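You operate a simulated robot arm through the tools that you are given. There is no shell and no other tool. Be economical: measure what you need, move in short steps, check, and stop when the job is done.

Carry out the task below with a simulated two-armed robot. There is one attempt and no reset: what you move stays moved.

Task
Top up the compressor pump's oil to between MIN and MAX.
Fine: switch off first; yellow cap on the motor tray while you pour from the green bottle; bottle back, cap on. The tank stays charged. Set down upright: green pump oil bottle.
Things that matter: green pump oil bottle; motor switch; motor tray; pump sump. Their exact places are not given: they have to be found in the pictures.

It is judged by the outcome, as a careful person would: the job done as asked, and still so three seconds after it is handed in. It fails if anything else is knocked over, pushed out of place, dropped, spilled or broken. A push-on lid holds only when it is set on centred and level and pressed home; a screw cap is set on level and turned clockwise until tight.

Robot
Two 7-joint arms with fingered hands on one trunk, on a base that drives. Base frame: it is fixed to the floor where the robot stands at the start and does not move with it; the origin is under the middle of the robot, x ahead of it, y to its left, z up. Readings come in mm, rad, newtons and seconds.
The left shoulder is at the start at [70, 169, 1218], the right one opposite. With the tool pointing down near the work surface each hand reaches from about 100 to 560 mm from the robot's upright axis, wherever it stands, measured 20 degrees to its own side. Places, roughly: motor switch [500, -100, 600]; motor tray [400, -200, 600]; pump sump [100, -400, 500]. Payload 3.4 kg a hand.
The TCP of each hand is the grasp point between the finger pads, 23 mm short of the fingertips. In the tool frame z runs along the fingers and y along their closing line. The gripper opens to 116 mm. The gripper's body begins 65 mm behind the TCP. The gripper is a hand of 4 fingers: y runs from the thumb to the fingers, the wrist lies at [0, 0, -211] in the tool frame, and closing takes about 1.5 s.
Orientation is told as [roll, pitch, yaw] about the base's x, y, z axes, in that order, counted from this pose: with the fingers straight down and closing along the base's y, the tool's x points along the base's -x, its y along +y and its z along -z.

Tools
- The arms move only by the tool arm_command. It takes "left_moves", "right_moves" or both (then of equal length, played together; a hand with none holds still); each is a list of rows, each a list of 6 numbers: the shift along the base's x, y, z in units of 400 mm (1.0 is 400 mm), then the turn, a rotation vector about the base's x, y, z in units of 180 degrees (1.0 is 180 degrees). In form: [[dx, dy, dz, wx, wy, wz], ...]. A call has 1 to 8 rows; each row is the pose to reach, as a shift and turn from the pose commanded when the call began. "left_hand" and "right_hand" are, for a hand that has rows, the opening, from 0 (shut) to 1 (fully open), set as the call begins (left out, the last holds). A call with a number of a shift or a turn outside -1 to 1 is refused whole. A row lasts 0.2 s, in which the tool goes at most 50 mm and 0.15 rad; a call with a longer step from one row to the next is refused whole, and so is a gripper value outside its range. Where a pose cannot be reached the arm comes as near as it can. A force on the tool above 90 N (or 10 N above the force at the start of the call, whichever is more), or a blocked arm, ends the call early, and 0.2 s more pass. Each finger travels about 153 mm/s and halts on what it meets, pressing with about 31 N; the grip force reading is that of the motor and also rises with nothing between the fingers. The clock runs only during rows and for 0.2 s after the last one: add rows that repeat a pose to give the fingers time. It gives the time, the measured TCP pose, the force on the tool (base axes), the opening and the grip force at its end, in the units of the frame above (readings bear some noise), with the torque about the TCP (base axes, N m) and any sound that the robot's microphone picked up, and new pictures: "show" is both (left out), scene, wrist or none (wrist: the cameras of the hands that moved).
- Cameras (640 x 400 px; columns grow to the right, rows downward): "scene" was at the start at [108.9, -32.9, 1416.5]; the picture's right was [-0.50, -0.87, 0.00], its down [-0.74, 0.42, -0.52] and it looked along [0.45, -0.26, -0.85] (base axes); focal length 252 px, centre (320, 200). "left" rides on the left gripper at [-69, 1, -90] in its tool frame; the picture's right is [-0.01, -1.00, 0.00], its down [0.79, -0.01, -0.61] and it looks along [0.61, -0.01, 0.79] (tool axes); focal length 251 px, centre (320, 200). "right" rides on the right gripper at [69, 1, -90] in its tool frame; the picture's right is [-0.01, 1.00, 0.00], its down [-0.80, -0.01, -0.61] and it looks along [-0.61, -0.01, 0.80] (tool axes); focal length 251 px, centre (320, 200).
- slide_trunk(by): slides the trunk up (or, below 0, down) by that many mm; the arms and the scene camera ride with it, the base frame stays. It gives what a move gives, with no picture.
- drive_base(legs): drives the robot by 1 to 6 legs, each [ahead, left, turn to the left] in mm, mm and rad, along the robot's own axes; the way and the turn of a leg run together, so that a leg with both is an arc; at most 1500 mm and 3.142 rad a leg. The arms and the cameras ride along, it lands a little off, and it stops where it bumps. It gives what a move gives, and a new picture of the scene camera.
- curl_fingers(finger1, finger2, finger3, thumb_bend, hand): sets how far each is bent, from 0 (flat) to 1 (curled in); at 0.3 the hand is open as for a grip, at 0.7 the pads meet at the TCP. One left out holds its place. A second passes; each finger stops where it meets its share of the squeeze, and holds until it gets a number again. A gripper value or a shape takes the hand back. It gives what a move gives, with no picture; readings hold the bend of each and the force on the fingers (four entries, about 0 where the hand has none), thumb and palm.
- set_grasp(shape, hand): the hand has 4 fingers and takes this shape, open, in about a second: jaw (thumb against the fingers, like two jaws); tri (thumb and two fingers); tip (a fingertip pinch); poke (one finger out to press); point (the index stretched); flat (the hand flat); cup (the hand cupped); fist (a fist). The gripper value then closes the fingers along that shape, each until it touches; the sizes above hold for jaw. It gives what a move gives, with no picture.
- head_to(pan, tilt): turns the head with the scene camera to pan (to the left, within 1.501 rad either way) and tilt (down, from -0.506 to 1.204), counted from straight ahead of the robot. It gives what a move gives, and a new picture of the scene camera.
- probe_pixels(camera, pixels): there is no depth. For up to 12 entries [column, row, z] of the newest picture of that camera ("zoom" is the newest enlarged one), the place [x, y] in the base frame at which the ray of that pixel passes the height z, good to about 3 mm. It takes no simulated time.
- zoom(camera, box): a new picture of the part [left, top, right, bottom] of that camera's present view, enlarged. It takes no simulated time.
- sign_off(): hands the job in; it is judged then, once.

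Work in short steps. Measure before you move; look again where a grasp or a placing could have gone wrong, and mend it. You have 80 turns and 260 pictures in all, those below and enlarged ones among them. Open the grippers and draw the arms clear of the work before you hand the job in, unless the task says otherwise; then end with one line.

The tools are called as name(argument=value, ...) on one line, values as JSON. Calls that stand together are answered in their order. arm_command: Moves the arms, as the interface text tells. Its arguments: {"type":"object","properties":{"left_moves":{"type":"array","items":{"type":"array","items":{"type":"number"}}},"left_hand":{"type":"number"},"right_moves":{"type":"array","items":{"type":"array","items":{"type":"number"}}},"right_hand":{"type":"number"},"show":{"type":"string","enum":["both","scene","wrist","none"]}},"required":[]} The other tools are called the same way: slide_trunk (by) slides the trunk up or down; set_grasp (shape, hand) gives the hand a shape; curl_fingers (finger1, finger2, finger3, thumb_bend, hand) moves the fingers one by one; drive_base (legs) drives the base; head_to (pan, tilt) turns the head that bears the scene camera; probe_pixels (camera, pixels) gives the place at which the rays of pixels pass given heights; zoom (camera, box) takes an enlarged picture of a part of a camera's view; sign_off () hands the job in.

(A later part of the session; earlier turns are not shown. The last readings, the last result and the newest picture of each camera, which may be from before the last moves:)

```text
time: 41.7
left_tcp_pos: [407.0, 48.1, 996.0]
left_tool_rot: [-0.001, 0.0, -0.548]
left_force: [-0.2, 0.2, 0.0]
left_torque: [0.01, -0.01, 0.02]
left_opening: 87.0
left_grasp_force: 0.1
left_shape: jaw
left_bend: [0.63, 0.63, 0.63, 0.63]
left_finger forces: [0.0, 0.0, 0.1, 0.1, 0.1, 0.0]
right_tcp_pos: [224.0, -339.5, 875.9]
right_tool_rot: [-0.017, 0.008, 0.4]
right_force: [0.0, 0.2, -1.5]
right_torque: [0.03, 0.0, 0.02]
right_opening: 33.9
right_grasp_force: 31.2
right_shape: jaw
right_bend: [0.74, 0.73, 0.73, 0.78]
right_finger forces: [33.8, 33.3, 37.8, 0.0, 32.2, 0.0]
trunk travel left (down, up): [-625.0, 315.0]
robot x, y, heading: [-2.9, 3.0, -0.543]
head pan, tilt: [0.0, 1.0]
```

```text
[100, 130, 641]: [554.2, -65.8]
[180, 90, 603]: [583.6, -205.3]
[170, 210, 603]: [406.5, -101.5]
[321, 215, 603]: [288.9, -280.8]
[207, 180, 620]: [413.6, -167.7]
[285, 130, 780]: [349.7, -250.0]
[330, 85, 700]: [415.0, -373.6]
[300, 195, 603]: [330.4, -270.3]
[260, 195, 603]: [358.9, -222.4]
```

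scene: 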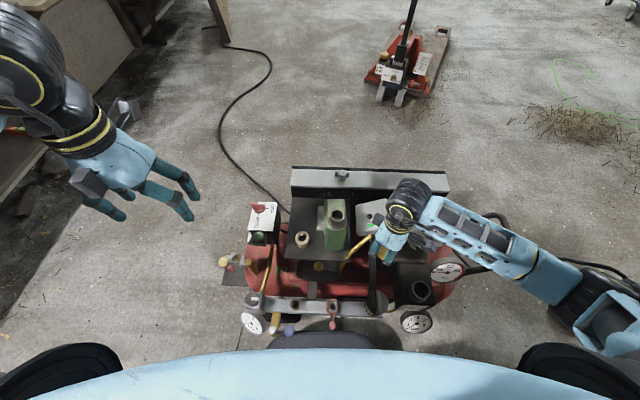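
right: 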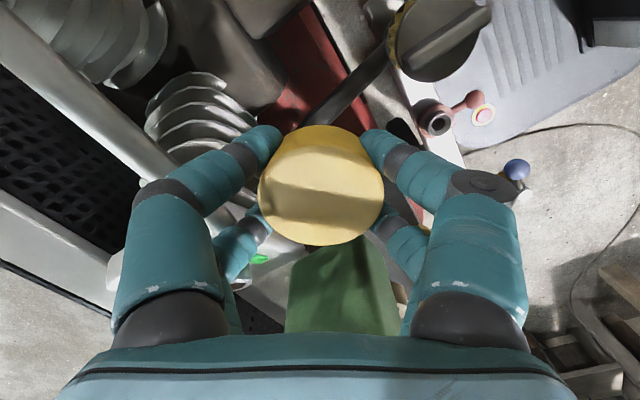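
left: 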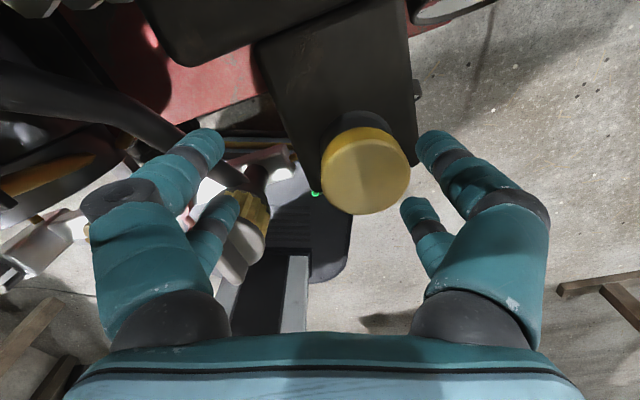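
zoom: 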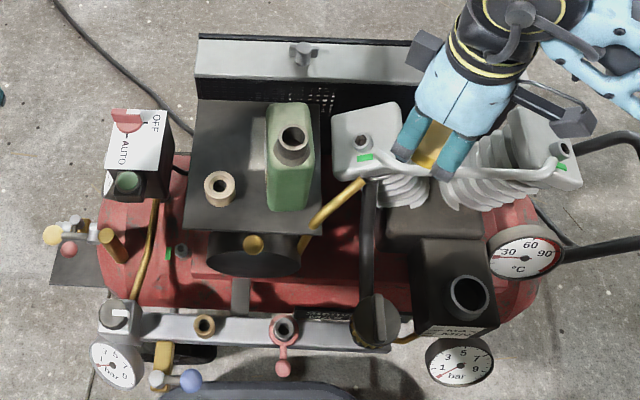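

Compressor looks intact. Re-measure positions in this aligned view to check nothing shifted.

probe_pixels(camera="zoom", pixels=[[128, 118, 645], [197, 100, 603], [185, 228, 603], [320, 235, 603], [219, 188, 620], [292, 140, 780], [468, 290, 560], [270, 210, 603], [308, 210, 603], [225, 140, 603], [198, 76, 700], [225, 140, 640]])

```text
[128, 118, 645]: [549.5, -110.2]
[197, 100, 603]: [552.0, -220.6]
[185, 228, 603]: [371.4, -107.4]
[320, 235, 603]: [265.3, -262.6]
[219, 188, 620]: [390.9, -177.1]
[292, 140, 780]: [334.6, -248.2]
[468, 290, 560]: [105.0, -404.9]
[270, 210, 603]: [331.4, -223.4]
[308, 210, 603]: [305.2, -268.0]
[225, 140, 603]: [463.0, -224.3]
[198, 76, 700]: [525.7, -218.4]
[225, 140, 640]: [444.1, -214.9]
```

Nothing shifted (knob 549,-110; mouth 335,-248). Carry the cap over to the free tray spot (452,-220) at z≈876.

arm_command(right_moves=[[0.095, 0.05, 0, 0.0054, -0.0025, 0], [0.19, 0.1, 0, 0.0054, -0.0025, 0], [0.285, 0.15, 0, 0.0054, -0.0025, 0], [0.38, 0.2, 0, 0.0054, -0.0025, 0], [0.475, 0.25, 0, 0.0054, -0.0025, 0], [0.57, 0.299, 0, 0.0054, -0.0025, 0], [0.57, 0.299, -0.12, 0.0054, -0.0025, 0], [0.57, 0.299, -0.24, 0.0054, -0.0025, 0]], show="both")

zoom(camera="scene", box=[220, 130, 420, 290])

```text
time: 43.5
left_tcp_pos: [407.2, 48.3, 996.5]
left_tool_rot: [0.0, 0.001, -0.548]
left_force: [0.3, 0.7, 0.7]
left_torque: [-0.01, -0.01, -0.04]
left_opening: 86.8
left_grasp_force: 0.0
left_shape: jaw
left_bend: [0.63, 0.63, 0.63, 0.63]
left_finger forces: [0.0, 0.0, 0.0, 0.1, 0.1, 0.0]
right_tcp_pos: [454.0, -220.0, 776.9]
right_tool_rot: [-0.003, -0.008, 0.4]
right_force: [0.6, -0.2, -0.2]
right_torque: [-0.03, 0.01, 0.02]
right_opening: 33.7
right_grasp_force: 31.2
right_shape: jaw
right_bend: [0.74, 0.73, 0.73, 0.78]
right_finger forces: [32.8, 33.3, 39.0, 0.0, 33.5, 0.0]
trunk travel left (down, up): [-625.0, 315.0]
robot x, y, heading: [0.6, -4.4, -0.545]
head pan, tilt: [0.0, 1.0]
```

scene: 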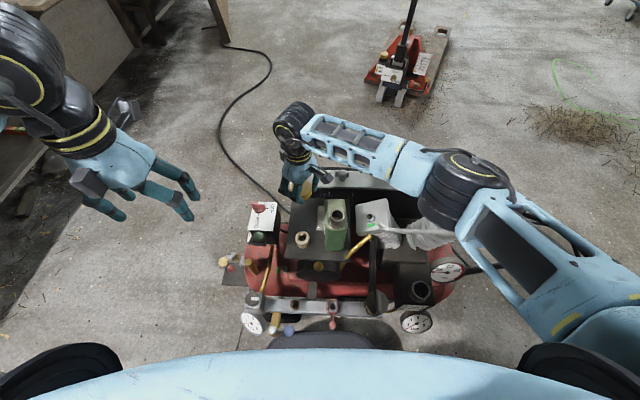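
right: 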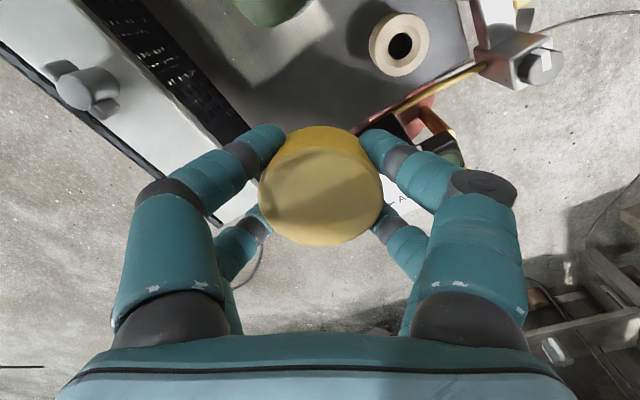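

```text
2.50 times, centred on (320, 210) of scene
```

zoom: 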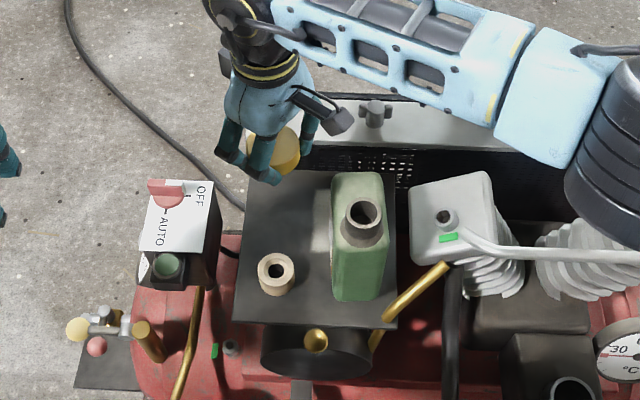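

Descend in steps, checking the forearm's clearance over the bottle.

arm_command(right_moves=[[-0.004, 0, -0.1, 0, 0, 0], [-0.004, 0, -0.2, 0, 0, 0], [-0.004, 0, -0.25, 0, 0, 0]], show="both")

zoom(camera="scene", box=[220, 130, 420, 290])

```text
time: 44.3
left_tcp_pos: [406.6, 48.4, 996.2]
left_tool_rot: [-0.001, 0.001, -0.549]
left_force: [-0.3, -0.6, -0.5]
left_torque: [0.0, 0.02, -0.02]
left_opening: 87.3
left_grasp_force: 0.0
left_shape: jaw
left_bend: [0.63, 0.63, 0.63, 0.63]
left_finger forces: [0.1, 0.0, 0.1, 0.0, 0.0, 0.0]
right_tcp_pos: [452.5, -219.4, 679.6]
right_tool_rot: [-0.005, -0.009, 0.402]
right_force: [-0.4, -0.3, -0.6]
right_torque: [-0.01, 0.0, -0.02]
right_opening: 33.4
right_grasp_force: 31.2
right_shape: jaw
right_bend: [0.74, 0.73, 0.73, 0.78]
right_finger forces: [32.8, 33.5, 39.9, 0.1, 34.0, 0.1]
trunk travel left (down, up): [-625.0, 315.0]
robot x, y, heading: [-1.7, -2.3, -0.544]
head pan, tilt: [0.0, 1.0]
```

scene: 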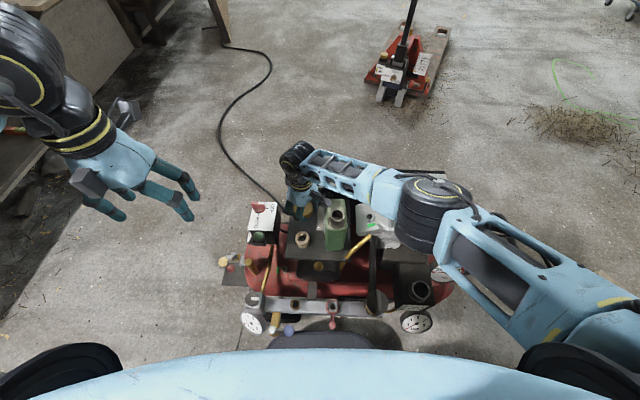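
right: 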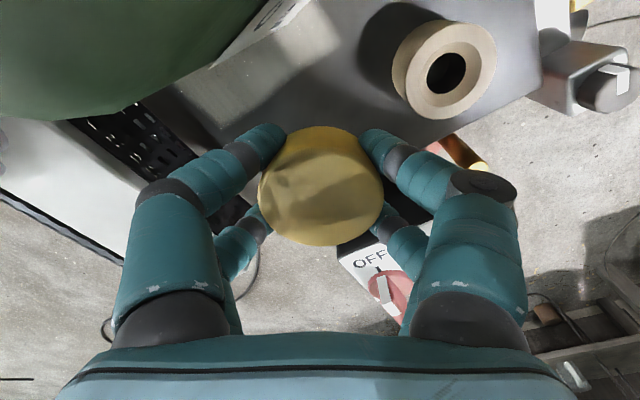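

```text
2.50 times, centred on (320, 210) of scene
```

zoom: 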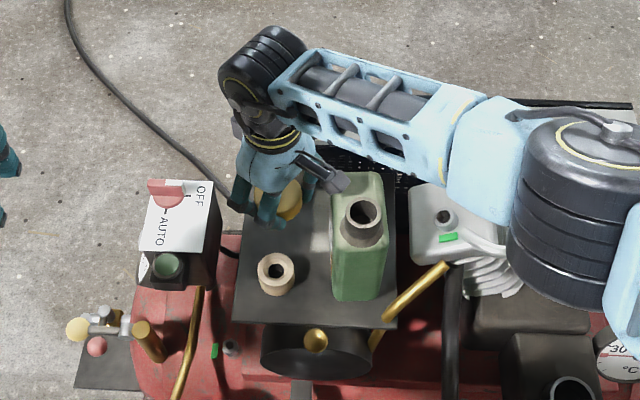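

The wrist camera housing sits right beside the bottle; rise 40 mm, turn yaw −0.92 rad so it points over the low ring side instead, then lower.

arm_command(right_moves=[[0, 0, 0.1, 0, 0, 0], [0, 0, 0.1, 0, 0, -0.045], [0, 0, 0.1, 0, 0, -0.09], [0, 0, 0.1, 0, 0, -0.135], [0, 0, 0.1, 0, 0, -0.18], [0, 0, 0.1, 0, 0, -0.225], [0, 0, 0.1, 0, 0, -0.27], [0, 0, 0.1, 0, 0, -0.3]], show="both")

zoom(camera="scene", box=[220, 130, 420, 290])

```text
time: 46.1
left_tcp_pos: [407.5, 48.1, 997.0]
left_tool_rot: [0.001, 0.001, -0.547]
left_force: [-0.1, 0.5, 0.3]
left_torque: [0.04, 0.0, 0.0]
left_opening: 87.3
left_grasp_force: 0.0
left_shape: jaw
left_bend: [0.63, 0.63, 0.63, 0.63]
left_finger forces: [0.0, 0.1, 0.0, 0.0, 0.0, 0.0]
right_tcp_pos: [451.9, -218.4, 718.5]
right_tool_rot: [-0.003, -0.007, -0.542]
right_force: [0.5, 0.6, -0.5]
right_torque: [-0.03, -0.04, 0.01]
right_opening: 33.0
right_grasp_force: 31.1
right_shape: jaw
right_bend: [0.74, 0.73, 0.73, 0.78]
right_finger forces: [32.7, 33.7, 40.2, 0.1, 34.3, 0.0]
trunk travel left (down, up): [-625.0, 315.0]
robot x, y, heading: [-0.5, 1.8, -0.551]
head pan, tilt: [0.0, 1.0]
```

scene: 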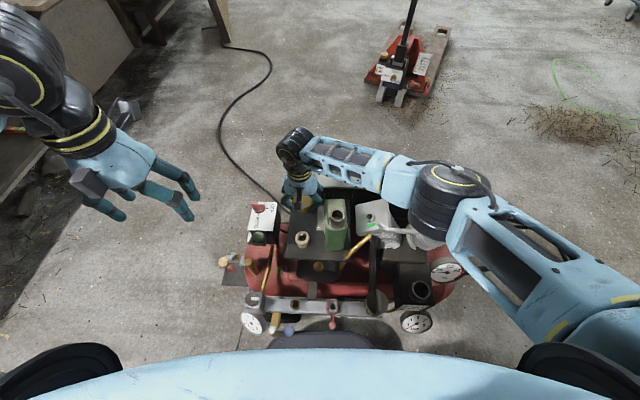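
right: 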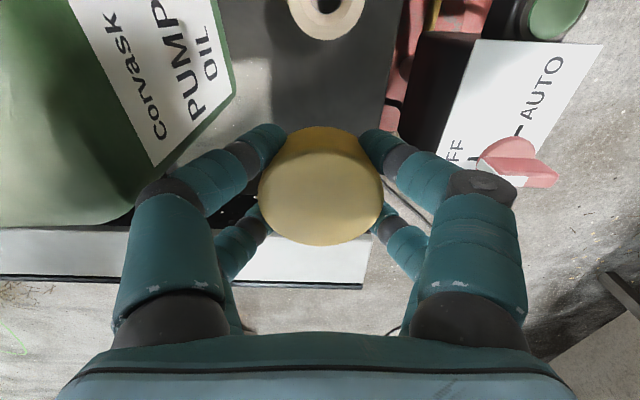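

```text
2.50 times, centred on (320, 210) of scene
```

zoom: 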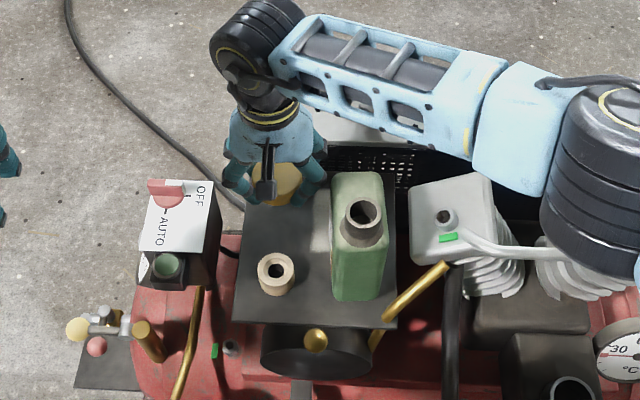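

Better. Shift 8 mm further from the bottle and lower to z≈642.

arm_command(right_moves=[[0.011, 0.017, 0, 0.001, 0.002, 0], [0.011, 0.017, -0.1, 0.001, 0.002, 0], [0.011, 0.017, -0.17, 0.001, 0.002, 0], [0.011, 0.017, -0.19, 0.001, 0.002, 0]], show="wrist")

zoom(camera="scene", box=[260, 160, 360, 240])

```text
time: 47.1
left_tcp_pos: [407.0, 47.1, 995.7]
left_tool_rot: [-0.002, 0.003, -0.547]
left_force: [-0.3, 0.0, -0.4]
left_torque: [0.01, 0.03, -0.01]
left_opening: 87.0
left_grasp_force: 0.0
left_shape: jaw
left_bend: [0.63, 0.63, 0.63, 0.63]
left_finger forces: [0.0, 0.0, 0.0, 0.1, 0.1, 0.0]
right_tcp_pos: [455.1, -211.0, 651.4]
right_tool_rot: [-0.003, -0.001, -0.542]
right_force: [-0.1, 0.9, -0.5]
right_torque: [0.01, 0.01, 0.0]
right_opening: 32.8
right_grasp_force: 31.2
right_shape: jaw
right_bend: [0.74, 0.73, 0.73, 0.78]
right_finger forces: [32.1, 33.4, 40.8, 0.1, 34.5, 0.1]
right hand out of reach, approached as far as the arm can: row 4
trunk travel left (down, up): [-625.0, 315.0]
robot x, y, heading: [-3.4, -3.3, -0.55]
head pan, tilt: [0.0, 1.0]
```

right: 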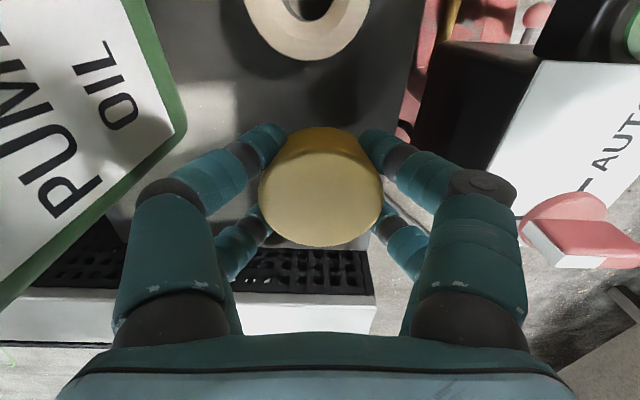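

```text
5.00 times, centred on (310, 200) of scene
```

zoom: 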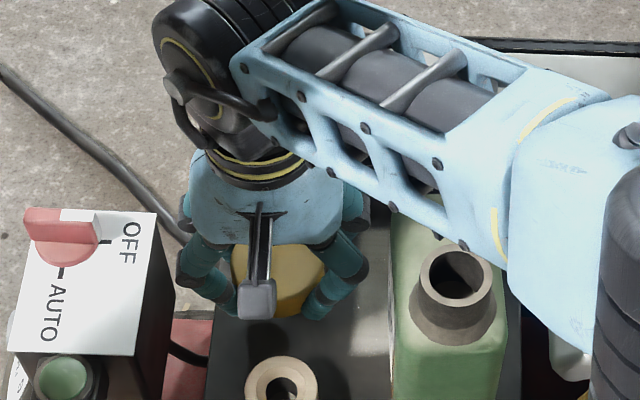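

Arm is at its reach limit; lower the rest with the trunk slide in small steps (forearm still well above the bottle shoulder).

slide_trunk(by=-15)

zoom(camera="right", box=[200, 60, 440, 280])

zoom(camera="scene", box=[260, 150, 380, 240])

```text
time: 47.8
left_tcp_pos: [406.2, 49.8, 981.9]
left_tool_rot: [0.001, -0.001, -0.546]
left_force: [-0.3, 0.7, -0.5]
left_torque: [-0.02, 0.01, 0.0]
left_opening: 87.2
left_grasp_force: 0.0
left_shape: jaw
left_bend: [0.63, 0.63, 0.63, 0.63]
left_finger forces: [0.1, 0.1, 0.0, 0.1, 0.0, 0.1]
right_tcp_pos: [455.7, -210.5, 639.8]
right_tool_rot: [-0.003, -0.002, -0.541]
right_force: [-1.2, 0.9, 15.8]
right_torque: [-0.08, -0.08, 0.0]
right_opening: 33.2
right_grasp_force: 31.3
right_shape: jaw
right_bend: [0.74, 0.74, 0.73, 0.78]
right_finger forces: [33.3, 35.0, 41.2, 0.0, 36.1, 0.0]
trunk travel left (down, up): [-610.0, 330.0]
robot x, y, heading: [1.6, 1.8, -0.549]
head pan, tilt: [0.0, 1.0]
```

```text
1.82 times, centred on (320, 170) of right
```

zoom: 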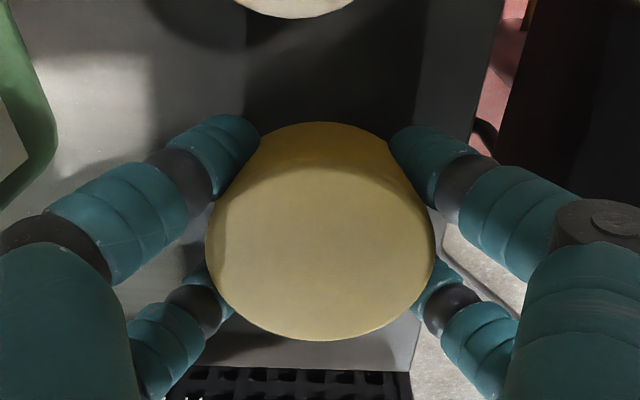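

```text
4.44 times, centred on (320, 195) of scene
```

zoom: 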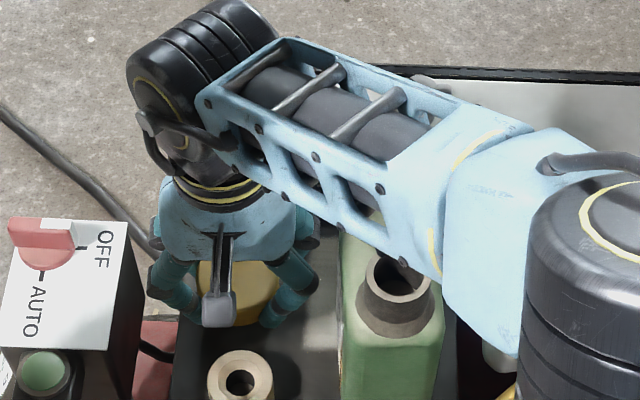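

Contact felt (15.8 N up) at TCP z 640: cap is on the tray. Open and check before rising.

arm_command(right_moves=[[0, 0, 0, 0, 0, 0], [0, 0, 0, 0, 0, 0], [0, 0, 0, 0, 0, 0]], right_hand=0.55, show="wrist")

```text
time: 48.5
left_tcp_pos: [406.3, 48.8, 981.4]
left_tool_rot: [0.0, -0.001, -0.546]
left_force: [-0.1, 0.2, 0.2]
left_torque: [0.0, -0.01, -0.02]
left_opening: 87.2
left_grasp_force: 0.1
left_shape: jaw
left_bend: [0.63, 0.63, 0.63, 0.63]
left_finger forces: [0.0, 0.0, 0.1, 0.1, 0.1, 0.0]
right_tcp_pos: [455.1, -212.2, 637.0]
right_tool_rot: [-0.003, 0.0, -0.541]
right_force: [-0.6, -0.7, 0.3]
right_torque: [0.03, 0.0, 0.01]
right_opening: 63.1
right_grasp_force: 0.3
right_shape: jaw
right_bend: [0.72, 0.72, 0.72, 0.74]
right_finger forces: [0.0, 0.0, 0.1, 0.1, 0.0, 0.0]
trunk travel left (down, up): [-610.0, 330.0]
robot x, y, heading: [-0.1, -0.9, -0.549]
head pan, tilt: [0.0, 1.0]
```

right: 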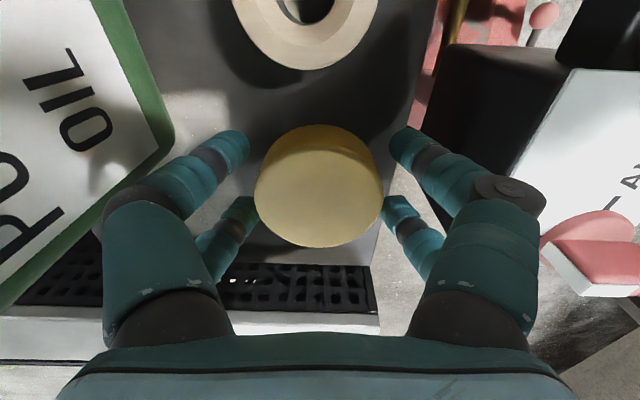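

Released cleanly. Rise straight up and retreat toward the robot.

arm_command(right_moves=[[0, 0, 0.06, 0, 0, 0], [0, 0, 0.16, 0, 0, 0], [0, 0, 0.28, 0, 0, 0], [0, 0, 0.4, 0, 0, 0], [0, 0, 0.52, 0, 0, 0], [0, 0, 0.64, 0, 0, 0], [0, 0, 0.76, 0, 0, 0]], show="both")

zoom(camera="scene", box=[230, 160, 390, 280])

zoom(camera="right", box=[60, 0, 420, 220])

```text
time: 50.1
left_tcp_pos: [407.1, 47.9, 980.2]
left_tool_rot: [0.0, -0.001, -0.547]
left_force: [0.1, 0.6, -0.4]
left_torque: [-0.06, 0.01, -0.01]
left_opening: 87.6
left_grasp_force: 0.1
left_shape: jaw
left_bend: [0.63, 0.63, 0.63, 0.63]
left_finger forces: [0.0, 0.1, 0.0, 0.0, 0.0, 0.0]
right_tcp_pos: [453.2, -209.2, 940.0]
right_tool_rot: [-0.004, -0.003, -0.54]
right_force: [0.6, -0.5, -0.6]
right_torque: [-0.02, -0.01, 0.0]
right_opening: 63.2
right_grasp_force: 0.2
right_shape: jaw
right_bend: [0.72, 0.72, 0.72, 0.74]
right_finger forces: [0.0, 0.1, 0.0, 0.1, 0.0, 0.0]
trunk travel left (down, up): [-610.0, 330.0]
robot x, y, heading: [-1.9, 2.0, -0.549]
head pan, tilt: [0.0, 1.0]
```

scene: 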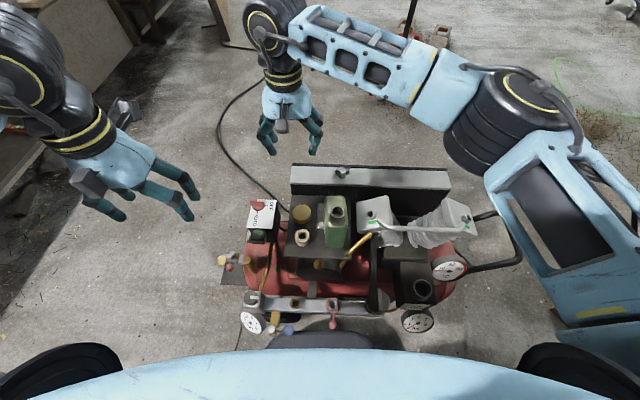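
right: 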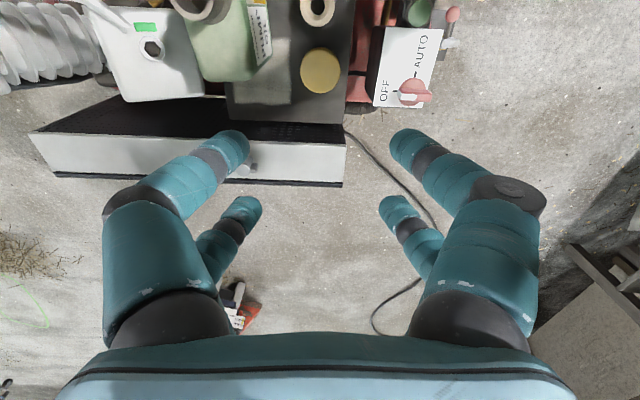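

```text
3.33 times, centred on (310, 220) of scene
```

zoom: 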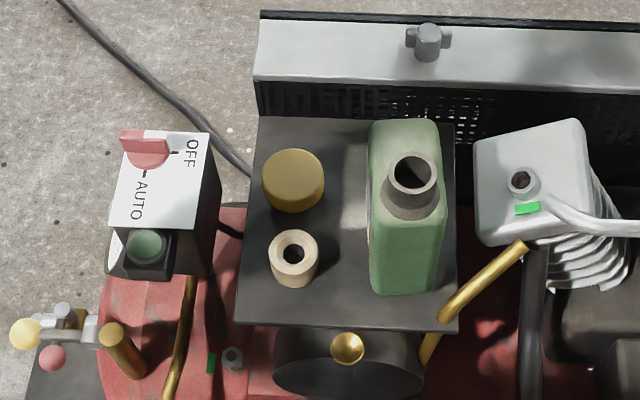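

```text
1.78 times, centred on (240, 110) of right
```

zoom: 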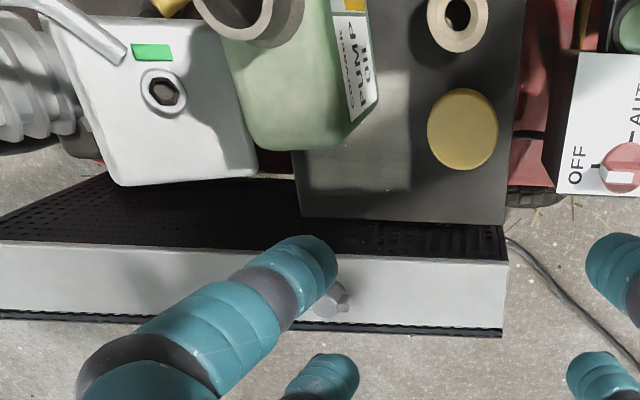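

Cap stands flat on the tray. Now triangulate the bottle body from both cameras.

probe_pixels(camera="zoom", pixels=[[245, 148, 700], [245, 148, 750], [350, 135, 700], [350, 135, 750], [378, 95, 603], [378, 95, 700]])

zoom(camera="scene", box=[230, 160, 390, 280])

probe_pixels(camera="zoom", pixels=[[370, 288, 603], [437, 290, 603], [372, 123, 700], [372, 123, 750], [438, 123, 700], [438, 123, 750], [411, 175, 780], [384, 195, 745], [436, 195, 745], [293, 180, 640], [293, 250, 625]])

```text
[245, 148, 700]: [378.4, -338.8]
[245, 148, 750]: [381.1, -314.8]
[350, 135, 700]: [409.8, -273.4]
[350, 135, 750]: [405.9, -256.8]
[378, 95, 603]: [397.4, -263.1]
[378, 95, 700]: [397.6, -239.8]
```

```text
3.33 times, centred on (310, 220) of scene
```

zoom: 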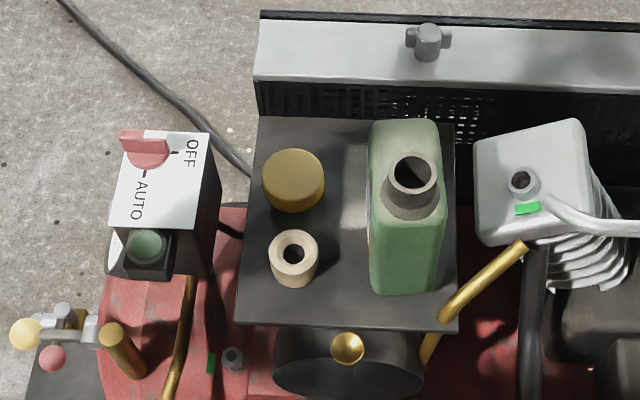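

```text
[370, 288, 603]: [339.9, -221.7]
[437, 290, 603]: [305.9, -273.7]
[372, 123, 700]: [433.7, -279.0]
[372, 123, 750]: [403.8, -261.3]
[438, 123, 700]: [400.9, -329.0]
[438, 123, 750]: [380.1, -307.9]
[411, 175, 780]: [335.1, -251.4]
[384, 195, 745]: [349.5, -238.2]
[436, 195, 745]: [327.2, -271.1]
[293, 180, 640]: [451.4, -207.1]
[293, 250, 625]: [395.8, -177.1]
```

Bottle: width ~58 mm (across), depth ~80, body top ≈746, neck near the front. Check the gap to the cylinder head on its right for a side grasp.

probe_pixels(camera="zoom", pixels=[[476, 143, 650], [476, 143, 720], [487, 243, 650], [487, 243, 720], [445, 318, 620], [490, 275, 620], [520, 248, 620], [445, 318, 660], [490, 275, 660], [520, 248, 660]])

zoom(camera="right", box=[60, 0, 420, 220])

probe_pixels(camera="zoom", pixels=[[255, 170, 650], [255, 170, 720], [208, 18, 650], [208, 18, 720], [165, 5, 620], [165, 5, 660], [48, 22, 700], [118, 183, 700]])

```text
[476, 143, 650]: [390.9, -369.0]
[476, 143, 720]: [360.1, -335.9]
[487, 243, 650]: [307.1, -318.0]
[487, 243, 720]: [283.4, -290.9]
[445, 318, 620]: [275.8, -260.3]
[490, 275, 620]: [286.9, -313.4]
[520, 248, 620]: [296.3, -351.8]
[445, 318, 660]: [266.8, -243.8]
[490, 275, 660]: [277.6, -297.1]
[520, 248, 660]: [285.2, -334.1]
```

```text
1.78 times, centred on (240, 110) of right
```

zoom: 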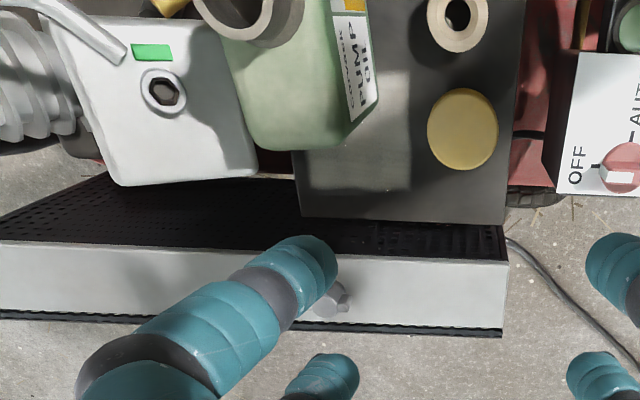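

```text
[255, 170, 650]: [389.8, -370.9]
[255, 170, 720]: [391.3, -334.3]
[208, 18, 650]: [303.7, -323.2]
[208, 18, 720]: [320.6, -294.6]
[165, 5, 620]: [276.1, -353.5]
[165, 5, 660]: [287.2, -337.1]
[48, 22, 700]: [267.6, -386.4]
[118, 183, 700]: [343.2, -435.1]
```

Head top is only z≈653, so a horizontal side grasp at z≈706 (fingers pointing away, closing across the 58 mm width) is clear. I pitch the right hand to horizontal while moving over/before the bottle at height.

arm_command(right_moves=[[-0.03, -0.016, 0.01, -0.024, -0.038, 0], [-0.06, -0.033, 0.01, -0.049, -0.076, 0], [-0.1, -0.054, 0.01, -0.073, -0.113, 0], [-0.14, -0.076, 0.01, -0.097, -0.151, 0], [-0.18, -0.097, 0.01, -0.122, -0.189, 0], [-0.22, -0.119, 0.01, -0.146, -0.227, 0], [-0.25, -0.135, 0.01, -0.17, -0.265, 0], [-0.25, -0.135, 0.01, -0.194, -0.302, 0]], right_hand=1, show="both")

```text
time: 52.0
left_tcp_pos: [407.0, 48.2, 982.1]
left_tool_rot: [-0.001, 0.0, -0.547]
left_force: [-0.4, -0.9, -0.3]
left_torque: [-0.02, -0.04, 0.01]
left_opening: 87.2
left_grasp_force: 0.1
left_shape: jaw
left_bend: [0.63, 0.63, 0.63, 0.63]
left_finger forces: [0.1, 0.0, 0.0, 0.1, 0.0, 0.0]
right_tcp_pos: [366.1, -287.9, 1003.8]
right_tool_rot: [-0.082, -1.107, -0.477]
right_force: [0.2, 0.6, -0.1]
right_torque: [0.03, -0.01, 0.04]
right_opening: 116.2
right_grasp_force: 0.2
right_shape: jaw
right_bend: [0.3, 0.3, 0.3, 0.3]
right_finger forces: [0.1, 0.0, 0.0, 0.0, 0.1, 0.1]
right hand out of reach, approached as far as the arm can: row 7, 8
trunk travel left (down, up): [-610.0, 330.0]
robot x, y, heading: [1.3, -0.9, -0.548]
head pan, tilt: [0.0, 1.0]
```

scene: 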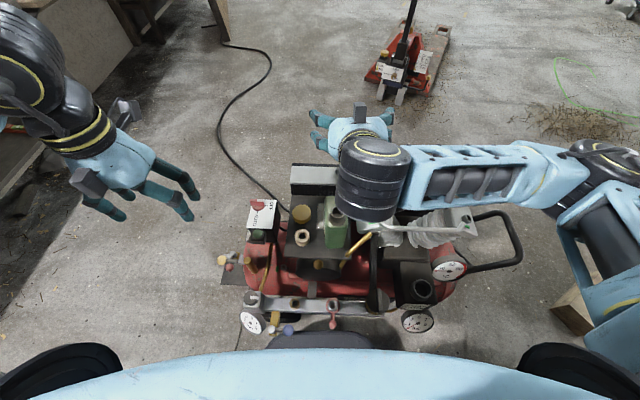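
right: 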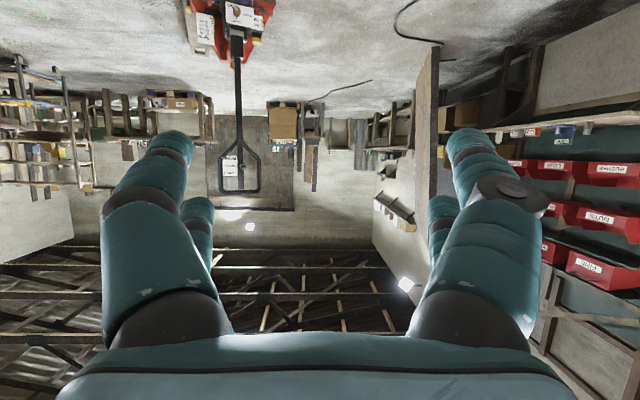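

Too close to the body for a horizontal hand. Back the base up 130 mm for room.

drive_base(legs=[[-130, 0, 0]])

```text
time: 53.2
left_tcp_pos: [296.2, 114.6, 980.6]
left_tool_rot: [0.0, 0.0, -0.542]
left_force: [0.2, 0.1, -0.7]
left_torque: [0.0, 0.01, -0.01]
left_opening: 87.5
left_grasp_force: 0.1
left_shape: jaw
left_bend: [0.63, 0.63, 0.63, 0.63]
left_finger forces: [0.0, 0.0, 0.0, 0.1, 0.1, 0.0]
right_tcp_pos: [257.8, -220.1, 1003.2]
right_tool_rot: [-0.081, -1.103, -0.477]
right_force: [-0.3, -0.3, 0.2]
right_torque: [-0.01, -0.01, -0.02]
right_opening: 116.1
right_grasp_force: 0.0
right_shape: jaw
right_bend: [0.3, 0.3, 0.3, 0.3]
right_finger forces: [0.0, 0.0, 0.0, 0.1, 0.1, 0.0]
trunk travel left (down, up): [-610.0, 330.0]
robot x, y, heading: [-111.8, 67.3, -0.545]
head pan, tilt: [0.0, 1.0]
```

scene: 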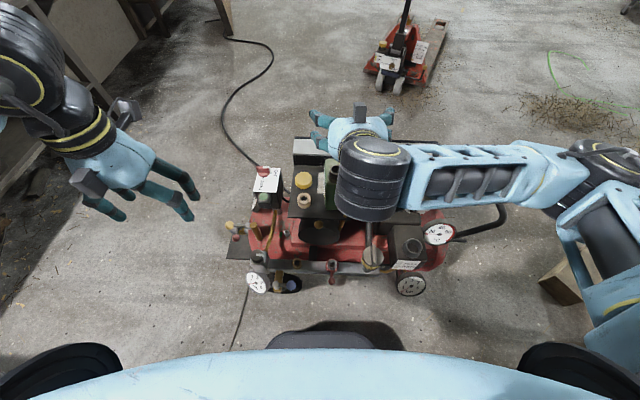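

Now finish the pitch and move out to above the bottle at safe height.

arm_command(right_moves=[[0.05, -0.03, 0, -0.019, -0.03, 0], [0.1, -0.06, -0.03, -0.038, -0.059, 0], [0.16, -0.1, -0.07, -0.057, -0.089, 0], [0.22, -0.134, -0.11, -0.076, -0.118, 0], [0.275, -0.167, -0.15, -0.076, -0.118, 0], [0.275, -0.167, -0.15, -0.076, -0.118, 0]], show="both")

```text
time: 54.6
left_tcp_pos: [296.3, 116.0, 980.3]
left_tool_rot: [0.0, 0.0, -0.545]
left_force: [-0.8, -0.6, 0.0]
left_torque: [-0.02, 0.0, -0.03]
left_opening: 87.2
left_grasp_force: 0.0
left_shape: jaw
left_bend: [0.63, 0.63, 0.63, 0.63]
left_finger forces: [0.0, 0.0, 0.0, 0.0, 0.1, 0.1]
right_tcp_pos: [393.6, -313.0, 1112.7]
right_tool_rot: [-0.518, -1.398, -0.035]
right_force: [0.4, 0.5, -0.2]
right_torque: [0.04, -0.01, -0.03]
right_opening: 116.1
right_grasp_force: 0.0
right_shape: jaw
right_bend: [0.3, 0.3, 0.3, 0.3]
right_finger forces: [0.1, 0.0, 0.0, 0.1, 0.1, 0.0]
right hand out of reach, approached as far as the arm can: row 1, 2, 3, 4, 5, 6
trunk travel left (down, up): [-610.0, 330.0]
robot x, y, heading: [-111.4, 65.8, -0.545]
head pan, tilt: [0.0, 1.0]
```

scene: 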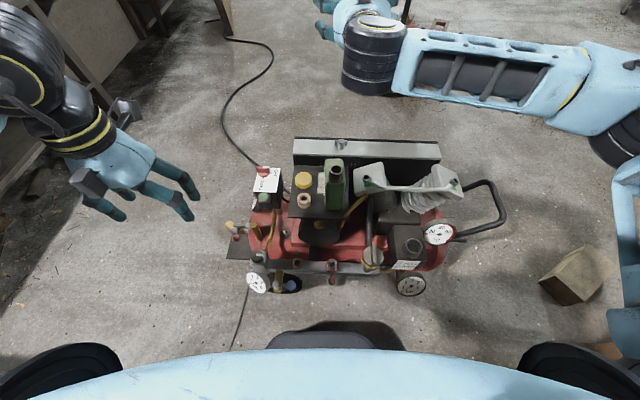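
right: 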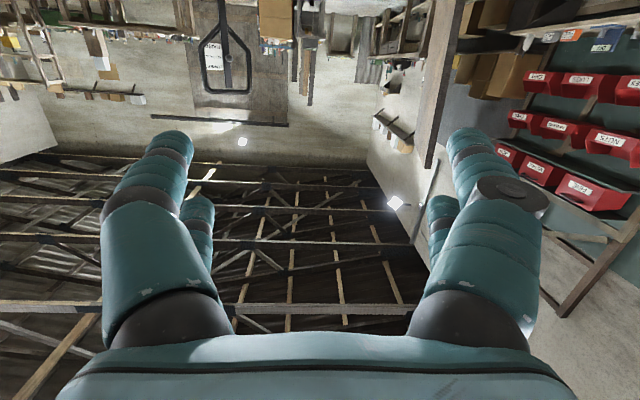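

The wrist can't extend to horizontal-forward here. I'll switch to a top grasp across the bottle's depth (camera kept to the left), and tilt with fingers pointing left later. First bring the hand back to pointing down.

arm_command(right_moves=[[0, 0, 0, 0.0257, 0.04, 0], [-0.02, 0.01, 0.05, 0.0514, 0.08, 0], [-0.05, 0.03, 0.08, 0.077, 0.12, 0], [-0.1, 0.06, 0.1, 0.103, 0.16, 0], [-0.15, 0.08, 0.1, 0.1285, 0.2, 0], [-0.2, 0.1, 0.1, 0.154, 0.24, 0], [-0.2, 0.1, 0.1, 0.18, 0.28, 0], [-0.2, 0.1, 0.1, 0.206, 0.32, 0]], show="none")

arm_command(right_moves=[[0, 0, 0, 0.0257, 0.04, 0], [0, 0, 0, 0.0514, 0.08, 0], [0, 0, 0, 0.064, 0.1, 0], [0, 0, 0, 0.064, 0.1, 0]], show="scene")

```text
time: 56.4
left_tcp_pos: [295.5, 116.1, 979.9]
left_tool_rot: [0.001, -0.002, -0.544]
left_force: [0.1, 0.6, 0.3]
left_torque: [-0.03, 0.01, 0.03]
left_opening: 87.3
left_grasp_force: 0.0
left_shape: jaw
left_bend: [0.63, 0.63, 0.63, 0.63]
left_finger forces: [0.1, 0.0, 0.1, 0.1, 0.1, 0.1]
right_tcp_pos: [310.7, -267.4, 1151.0]
right_tool_rot: [-0.007, -0.224, -0.481]
right_force: [0.7, 0.7, 0.0]
right_torque: [-0.01, 0.03, 0.02]
right_opening: 116.2
right_grasp_force: 0.0
right_shape: jaw
right_bend: [0.3, 0.3, 0.3, 0.3]
right_finger forces: [0.0, 0.0, 0.1, 0.1, 0.1, 0.0]
trunk travel left (down, up): [-610.0, 330.0]
robot x, y, heading: [-114.1, 67.8, -0.541]
head pan, tilt: [0.0, 1.0]
```

```text
time: 57.4
left_tcp_pos: [296.0, 115.4, 980.9]
left_tool_rot: [-0.001, 0.0, -0.543]
left_force: [0.2, 0.4, 0.0]
left_torque: [0.0, 0.0, 0.03]
left_opening: 87.0
left_grasp_force: 0.1
left_shape: jaw
left_bend: [0.63, 0.63, 0.63, 0.63]
left_finger forces: [0.0, 0.0, 0.1, 0.0, 0.1, 0.0]
right_tcp_pos: [308.5, -267.0, 1146.4]
right_tool_rot: [0.023, 0.152, -0.484]
right_force: [-0.2, -0.5, -0.1]
right_torque: [0.02, 0.02, 0.02]
right_opening: 116.1
right_grasp_force: 0.0
right_shape: jaw
right_bend: [0.3, 0.3, 0.3, 0.3]
right_finger forces: [0.0, 0.0, 0.0, 0.1, 0.0, 0.1]
right hand out of reach, approached as far as the arm can: row 3, 4
trunk travel left (down, up): [-610.0, 330.0]
robot x, y, heading: [-111.3, 65.3, -0.544]
head pan, tilt: [0.0, 1.0]
```

scene: 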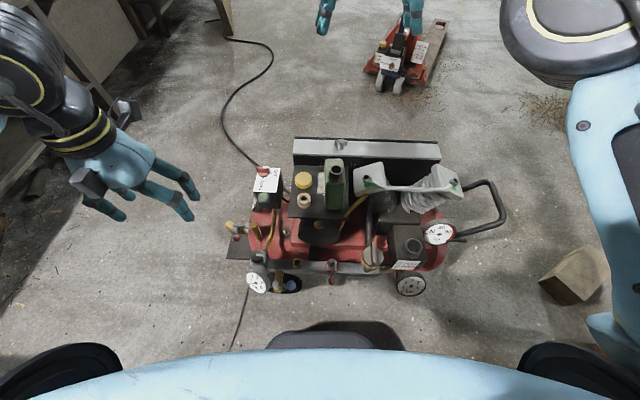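

Lower to ~950, level the tool, then test the yaw needed (−2.15 rad).

arm_command(right_moves=[[0, 0, -0.12, -0.015, -0.02, 0], [0, 0, -0.24, -0.029, -0.039, 0], [0, 0, -0.36, -0.029, -0.039, 0], [0, 0, -0.48, -0.029, -0.039, 0]], show="none")

arm_command(right_moves=[[0, 0, 0, 0, 0, -0.045], [0, 0, 0, 0, 0, -0.09], [0, 0, 0, 0, 0, -0.135], [0, 0, 0, 0, 0, -0.18], [0, 0, 0, 0, 0, -0.225], [0, 0, 0, 0, 0, -0.27], [0, 0, 0, 0, 0, -0.315], [0, 0, 0, 0, 0, -0.36]], show="none")

arm_command(right_moves=[[0, 0, 0, 0, 0, -0.045], [0, 0, 0, 0, 0, -0.09], [0, 0, 0, 0, 0, -0.135], [0, 0, 0, 0, 0, -0.17]], show="scene")

```text
time: 58.4
left_tcp_pos: [296.4, 114.8, 979.6]
left_tool_rot: [-0.001, 0.0, -0.544]
left_force: [0.1, 0.1, 0.6]
left_torque: [0.04, -0.02, 0.01]
left_opening: 87.1
left_grasp_force: 0.0
left_shape: jaw
left_bend: [0.63, 0.63, 0.63, 0.63]
left_finger forces: [0.0, 0.0, 0.0, 0.0, 0.0, 0.1]
right_tcp_pos: [308.8, -265.9, 950.1]
right_tool_rot: [0.003, -0.004, -0.485]
right_force: [0.4, 1.1, -0.8]
right_torque: [0.02, -0.03, 0.0]
right_opening: 116.5
right_grasp_force: 0.1
right_shape: jaw
right_bend: [0.3, 0.3, 0.3, 0.3]
right_finger forces: [0.0, 0.0, 0.0, 0.0, 0.1, 0.1]
trunk travel left (down, up): [-610.0, 330.0]
robot x, y, heading: [-110.8, 69.6, -0.54]
head pan, tilt: [0.0, 1.0]
```

```text
time: 60.2
left_tcp_pos: [299.1, 115.2, 980.2]
left_tool_rot: [0.0, 0.001, -0.544]
left_force: [0.8, -0.4, -0.7]
left_torque: [0.01, -0.02, -0.01]
left_opening: 87.3
left_grasp_force: 0.0
left_shape: jaw
left_bend: [0.63, 0.63, 0.63, 0.63]
left_finger forces: [0.0, 0.0, 0.0, 0.1, 0.0, 0.0]
right_tcp_pos: [363.4, -330.3, 967.2]
right_tool_rot: [-0.015, 0.011, -1.594]
right_force: [0.1, -0.6, 0.2]
right_torque: [0.0, -0.01, 0.04]
right_opening: 116.1
right_grasp_force: 0.0
right_shape: jaw
right_bend: [0.3, 0.3, 0.3, 0.3]
right_finger forces: [0.0, 0.1, 0.0, 0.0, 0.0, 0.0]
right hand out of reach, approached as far as the arm can: row 7, 8
trunk travel left (down, up): [-610.0, 330.0]
robot x, y, heading: [-110.6, 68.3, -0.546]
head pan, tilt: [0.0, 1.0]
```

```text
time: 61.2
left_tcp_pos: [296.9, 115.6, 980.9]
left_tool_rot: [0.0, 0.001, -0.543]
left_force: [0.0, -0.2, 0.1]
left_torque: [0.04, 0.01, -0.01]
left_opening: 87.1
left_grasp_force: 0.0
left_shape: jaw
left_bend: [0.63, 0.63, 0.63, 0.63]
left_finger forces: [0.0, 0.0, 0.0, 0.1, 0.1, 0.0]
right_tcp_pos: [364.6, -369.2, 970.0]
right_tool_rot: [0.001, 0.003, -1.782]
right_force: [-0.1, 0.6, -0.6]
right_torque: [0.0, 0.02, 0.0]
right_opening: 115.9
right_grasp_force: 0.1
right_shape: jaw
right_bend: [0.3, 0.3, 0.3, 0.3]
right_finger forces: [0.0, 0.0, 0.0, 0.0, 0.0, 0.1]
right hand out of reach, approached as far as the arm can: row 1, 2, 3, 4
trunk travel left (down, up): [-610.0, 330.0]
robot x, y, heading: [-109.7, 69.8, -0.543]
head pan, tilt: [0.0, 1.0]
```

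scene: 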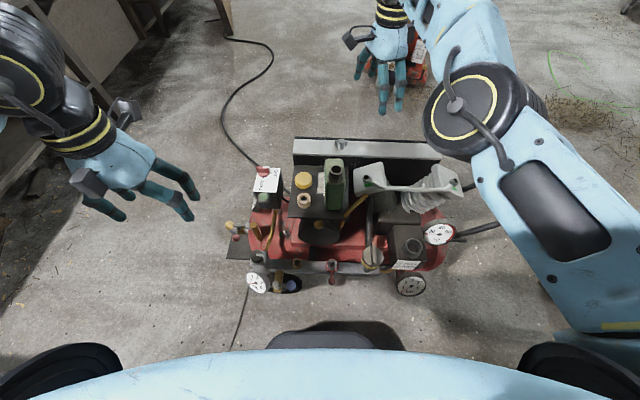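

Right-wrist yaw is limited that way. Better plan: use the left hand for the bottle (closing across its depth, wrist ends left, bottle to the free right side, camera on top). First park the right arm to the right, then reposition the base.

arm_command(right_moves=[[-0.115, -0.01, 0, 0, 0, 0.045], [-0.23, -0.02, 0, 0, 0, 0.09], [-0.345, -0.03, 0, 0, 0, 0.135], [-0.46, -0.04, 0, 0, 0, 0.18], [-0.575, -0.05, 0, 0, 0, 0.225], [-0.69, -0.06, 0, 0, 0, 0.27], [-0.8, -0.07, 0, 0, 0, 0.315], [-0.91, -0.08, 0, 0, 0, 0.36]], show="none")

drive_base(legs=[[0, -116, 0], [0, 0, -0.4], [78, 0, 0]])

```text
time: 63.0
left_tcp_pos: [296.6, 114.4, 981.1]
left_tool_rot: [0.001, 0.001, -0.544]
left_force: [0.4, -0.3, -0.1]
left_torque: [0.02, -0.02, 0.0]
left_opening: 87.2
left_grasp_force: 0.1
left_shape: jaw
left_bend: [0.63, 0.63, 0.63, 0.63]
left_finger forces: [0.0, 0.1, 0.0, 0.0, 0.1, 0.0]
right_tcp_pos: [345.5, -220.8, 1095.6]
right_tool_rot: [-0.056, 0.081, -0.651]
right_force: [-1.1, -0.4, -0.2]
right_torque: [-0.01, -0.02, -0.01]
right_opening: 116.0
right_grasp_force: 0.1
right_shape: jaw
right_bend: [0.3, 0.3, 0.3, 0.3]
right_finger forces: [0.0, 0.1, 0.0, 0.0, 0.0, 0.0]
right hand out of reach, approached as far as the arm can: row 1, 2, 3, 4, 5, 6, 7, 8
trunk travel left (down, up): [-610.0, 330.0]
robot x, y, heading: [-110.0, 70.1, -0.549]
head pan, tilt: [0.0, 1.0]
```

```text
time: 66.1
left_tcp_pos: [268.8, -205.7, 981.8]
left_tool_rot: [0.0, 0.0, -0.942]
left_force: [0.8, 0.0, 0.1]
left_torque: [0.0, -0.03, -0.01]
left_opening: 87.2
left_grasp_force: 0.0
left_shape: jaw
left_bend: [0.63, 0.63, 0.63, 0.63]
left_finger forces: [0.1, 0.1, 0.0, 0.0, 0.1, 0.1]
right_tcp_pos: [183.8, -534.2, 1096.6]
right_tool_rot: [-0.056, 0.079, -1.051]
right_force: [-0.8, -0.3, -0.2]
right_torque: [0.02, 0.03, 0.03]
right_opening: 116.2
right_grasp_force: 0.0
right_shape: jaw
right_bend: [0.3, 0.3, 0.3, 0.3]
right_finger forces: [0.1, 0.1, 0.0, 0.0, 0.0, 0.0]
trunk travel left (down, up): [-610.0, 330.0]
robot x, y, heading: [-125.8, -90.1, -0.941]
head pan, tilt: [0.0, 1.0]
```

scene: 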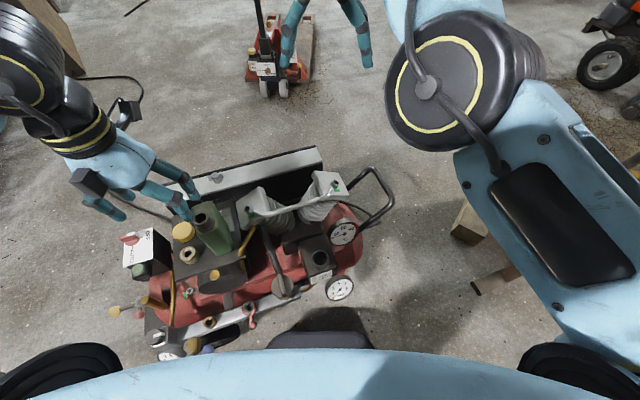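

Right arm needs to be out of the way: move it to the right side.

arm_command(right_moves=[[-0.1, 0, -0.02, 0, 0, 0.01], [-0.2, 0, -0.04, 0, 0, 0.02], [-0.3, 0, -0.06, 0, 0, 0.03], [-0.4, 0, -0.08, 0, 0, 0.03], [-0.5, 0, -0.1, 0, 0, 0.03], [-0.6, 0, -0.12, 0, 0, 0.03], [-0.7, 0, -0.14, 0, 0, 0.03], [-0.8, 0, -0.16, 0, 0, 0.03]], show="scene")

```text
time: 67.9
left_tcp_pos: [266.1, -206.0, 982.1]
left_tool_rot: [0.002, -0.002, -0.941]
left_force: [0.4, -0.1, 0.2]
left_torque: [0.01, 0.0, -0.01]
left_opening: 87.1
left_grasp_force: 0.0
left_shape: jaw
left_bend: [0.63, 0.63, 0.63, 0.63]
left_finger forces: [0.0, 0.0, 0.0, 0.1, 0.0, 0.0]
right_tcp_pos: [-137.8, -536.7, 1031.7]
right_tool_rot: [-0.06, 0.08, -0.955]
right_force: [-0.2, 0.4, -0.3]
right_torque: [0.02, 0.0, -0.02]
right_opening: 115.8
right_grasp_force: 0.1
right_shape: jaw
right_bend: [0.3, 0.3, 0.3, 0.3]
right_finger forces: [0.0, 0.0, 0.1, 0.0, 0.0, 0.0]
right hand out of reach, approached as far as the arm can: row 1
trunk travel left (down, up): [-610.0, 330.0]
robot x, y, heading: [-125.7, -91.2, -0.94]
head pan, tilt: [0.0, 1.0]
```

scene: 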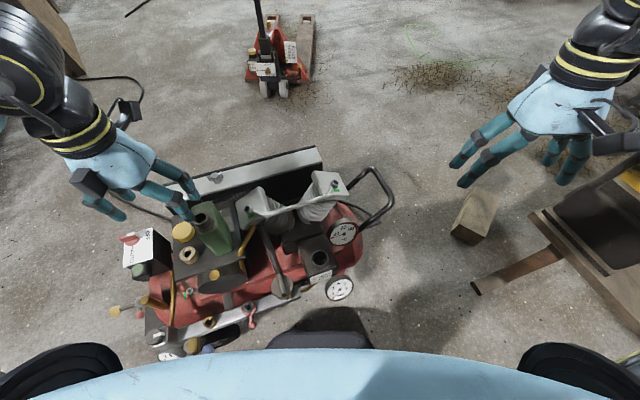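

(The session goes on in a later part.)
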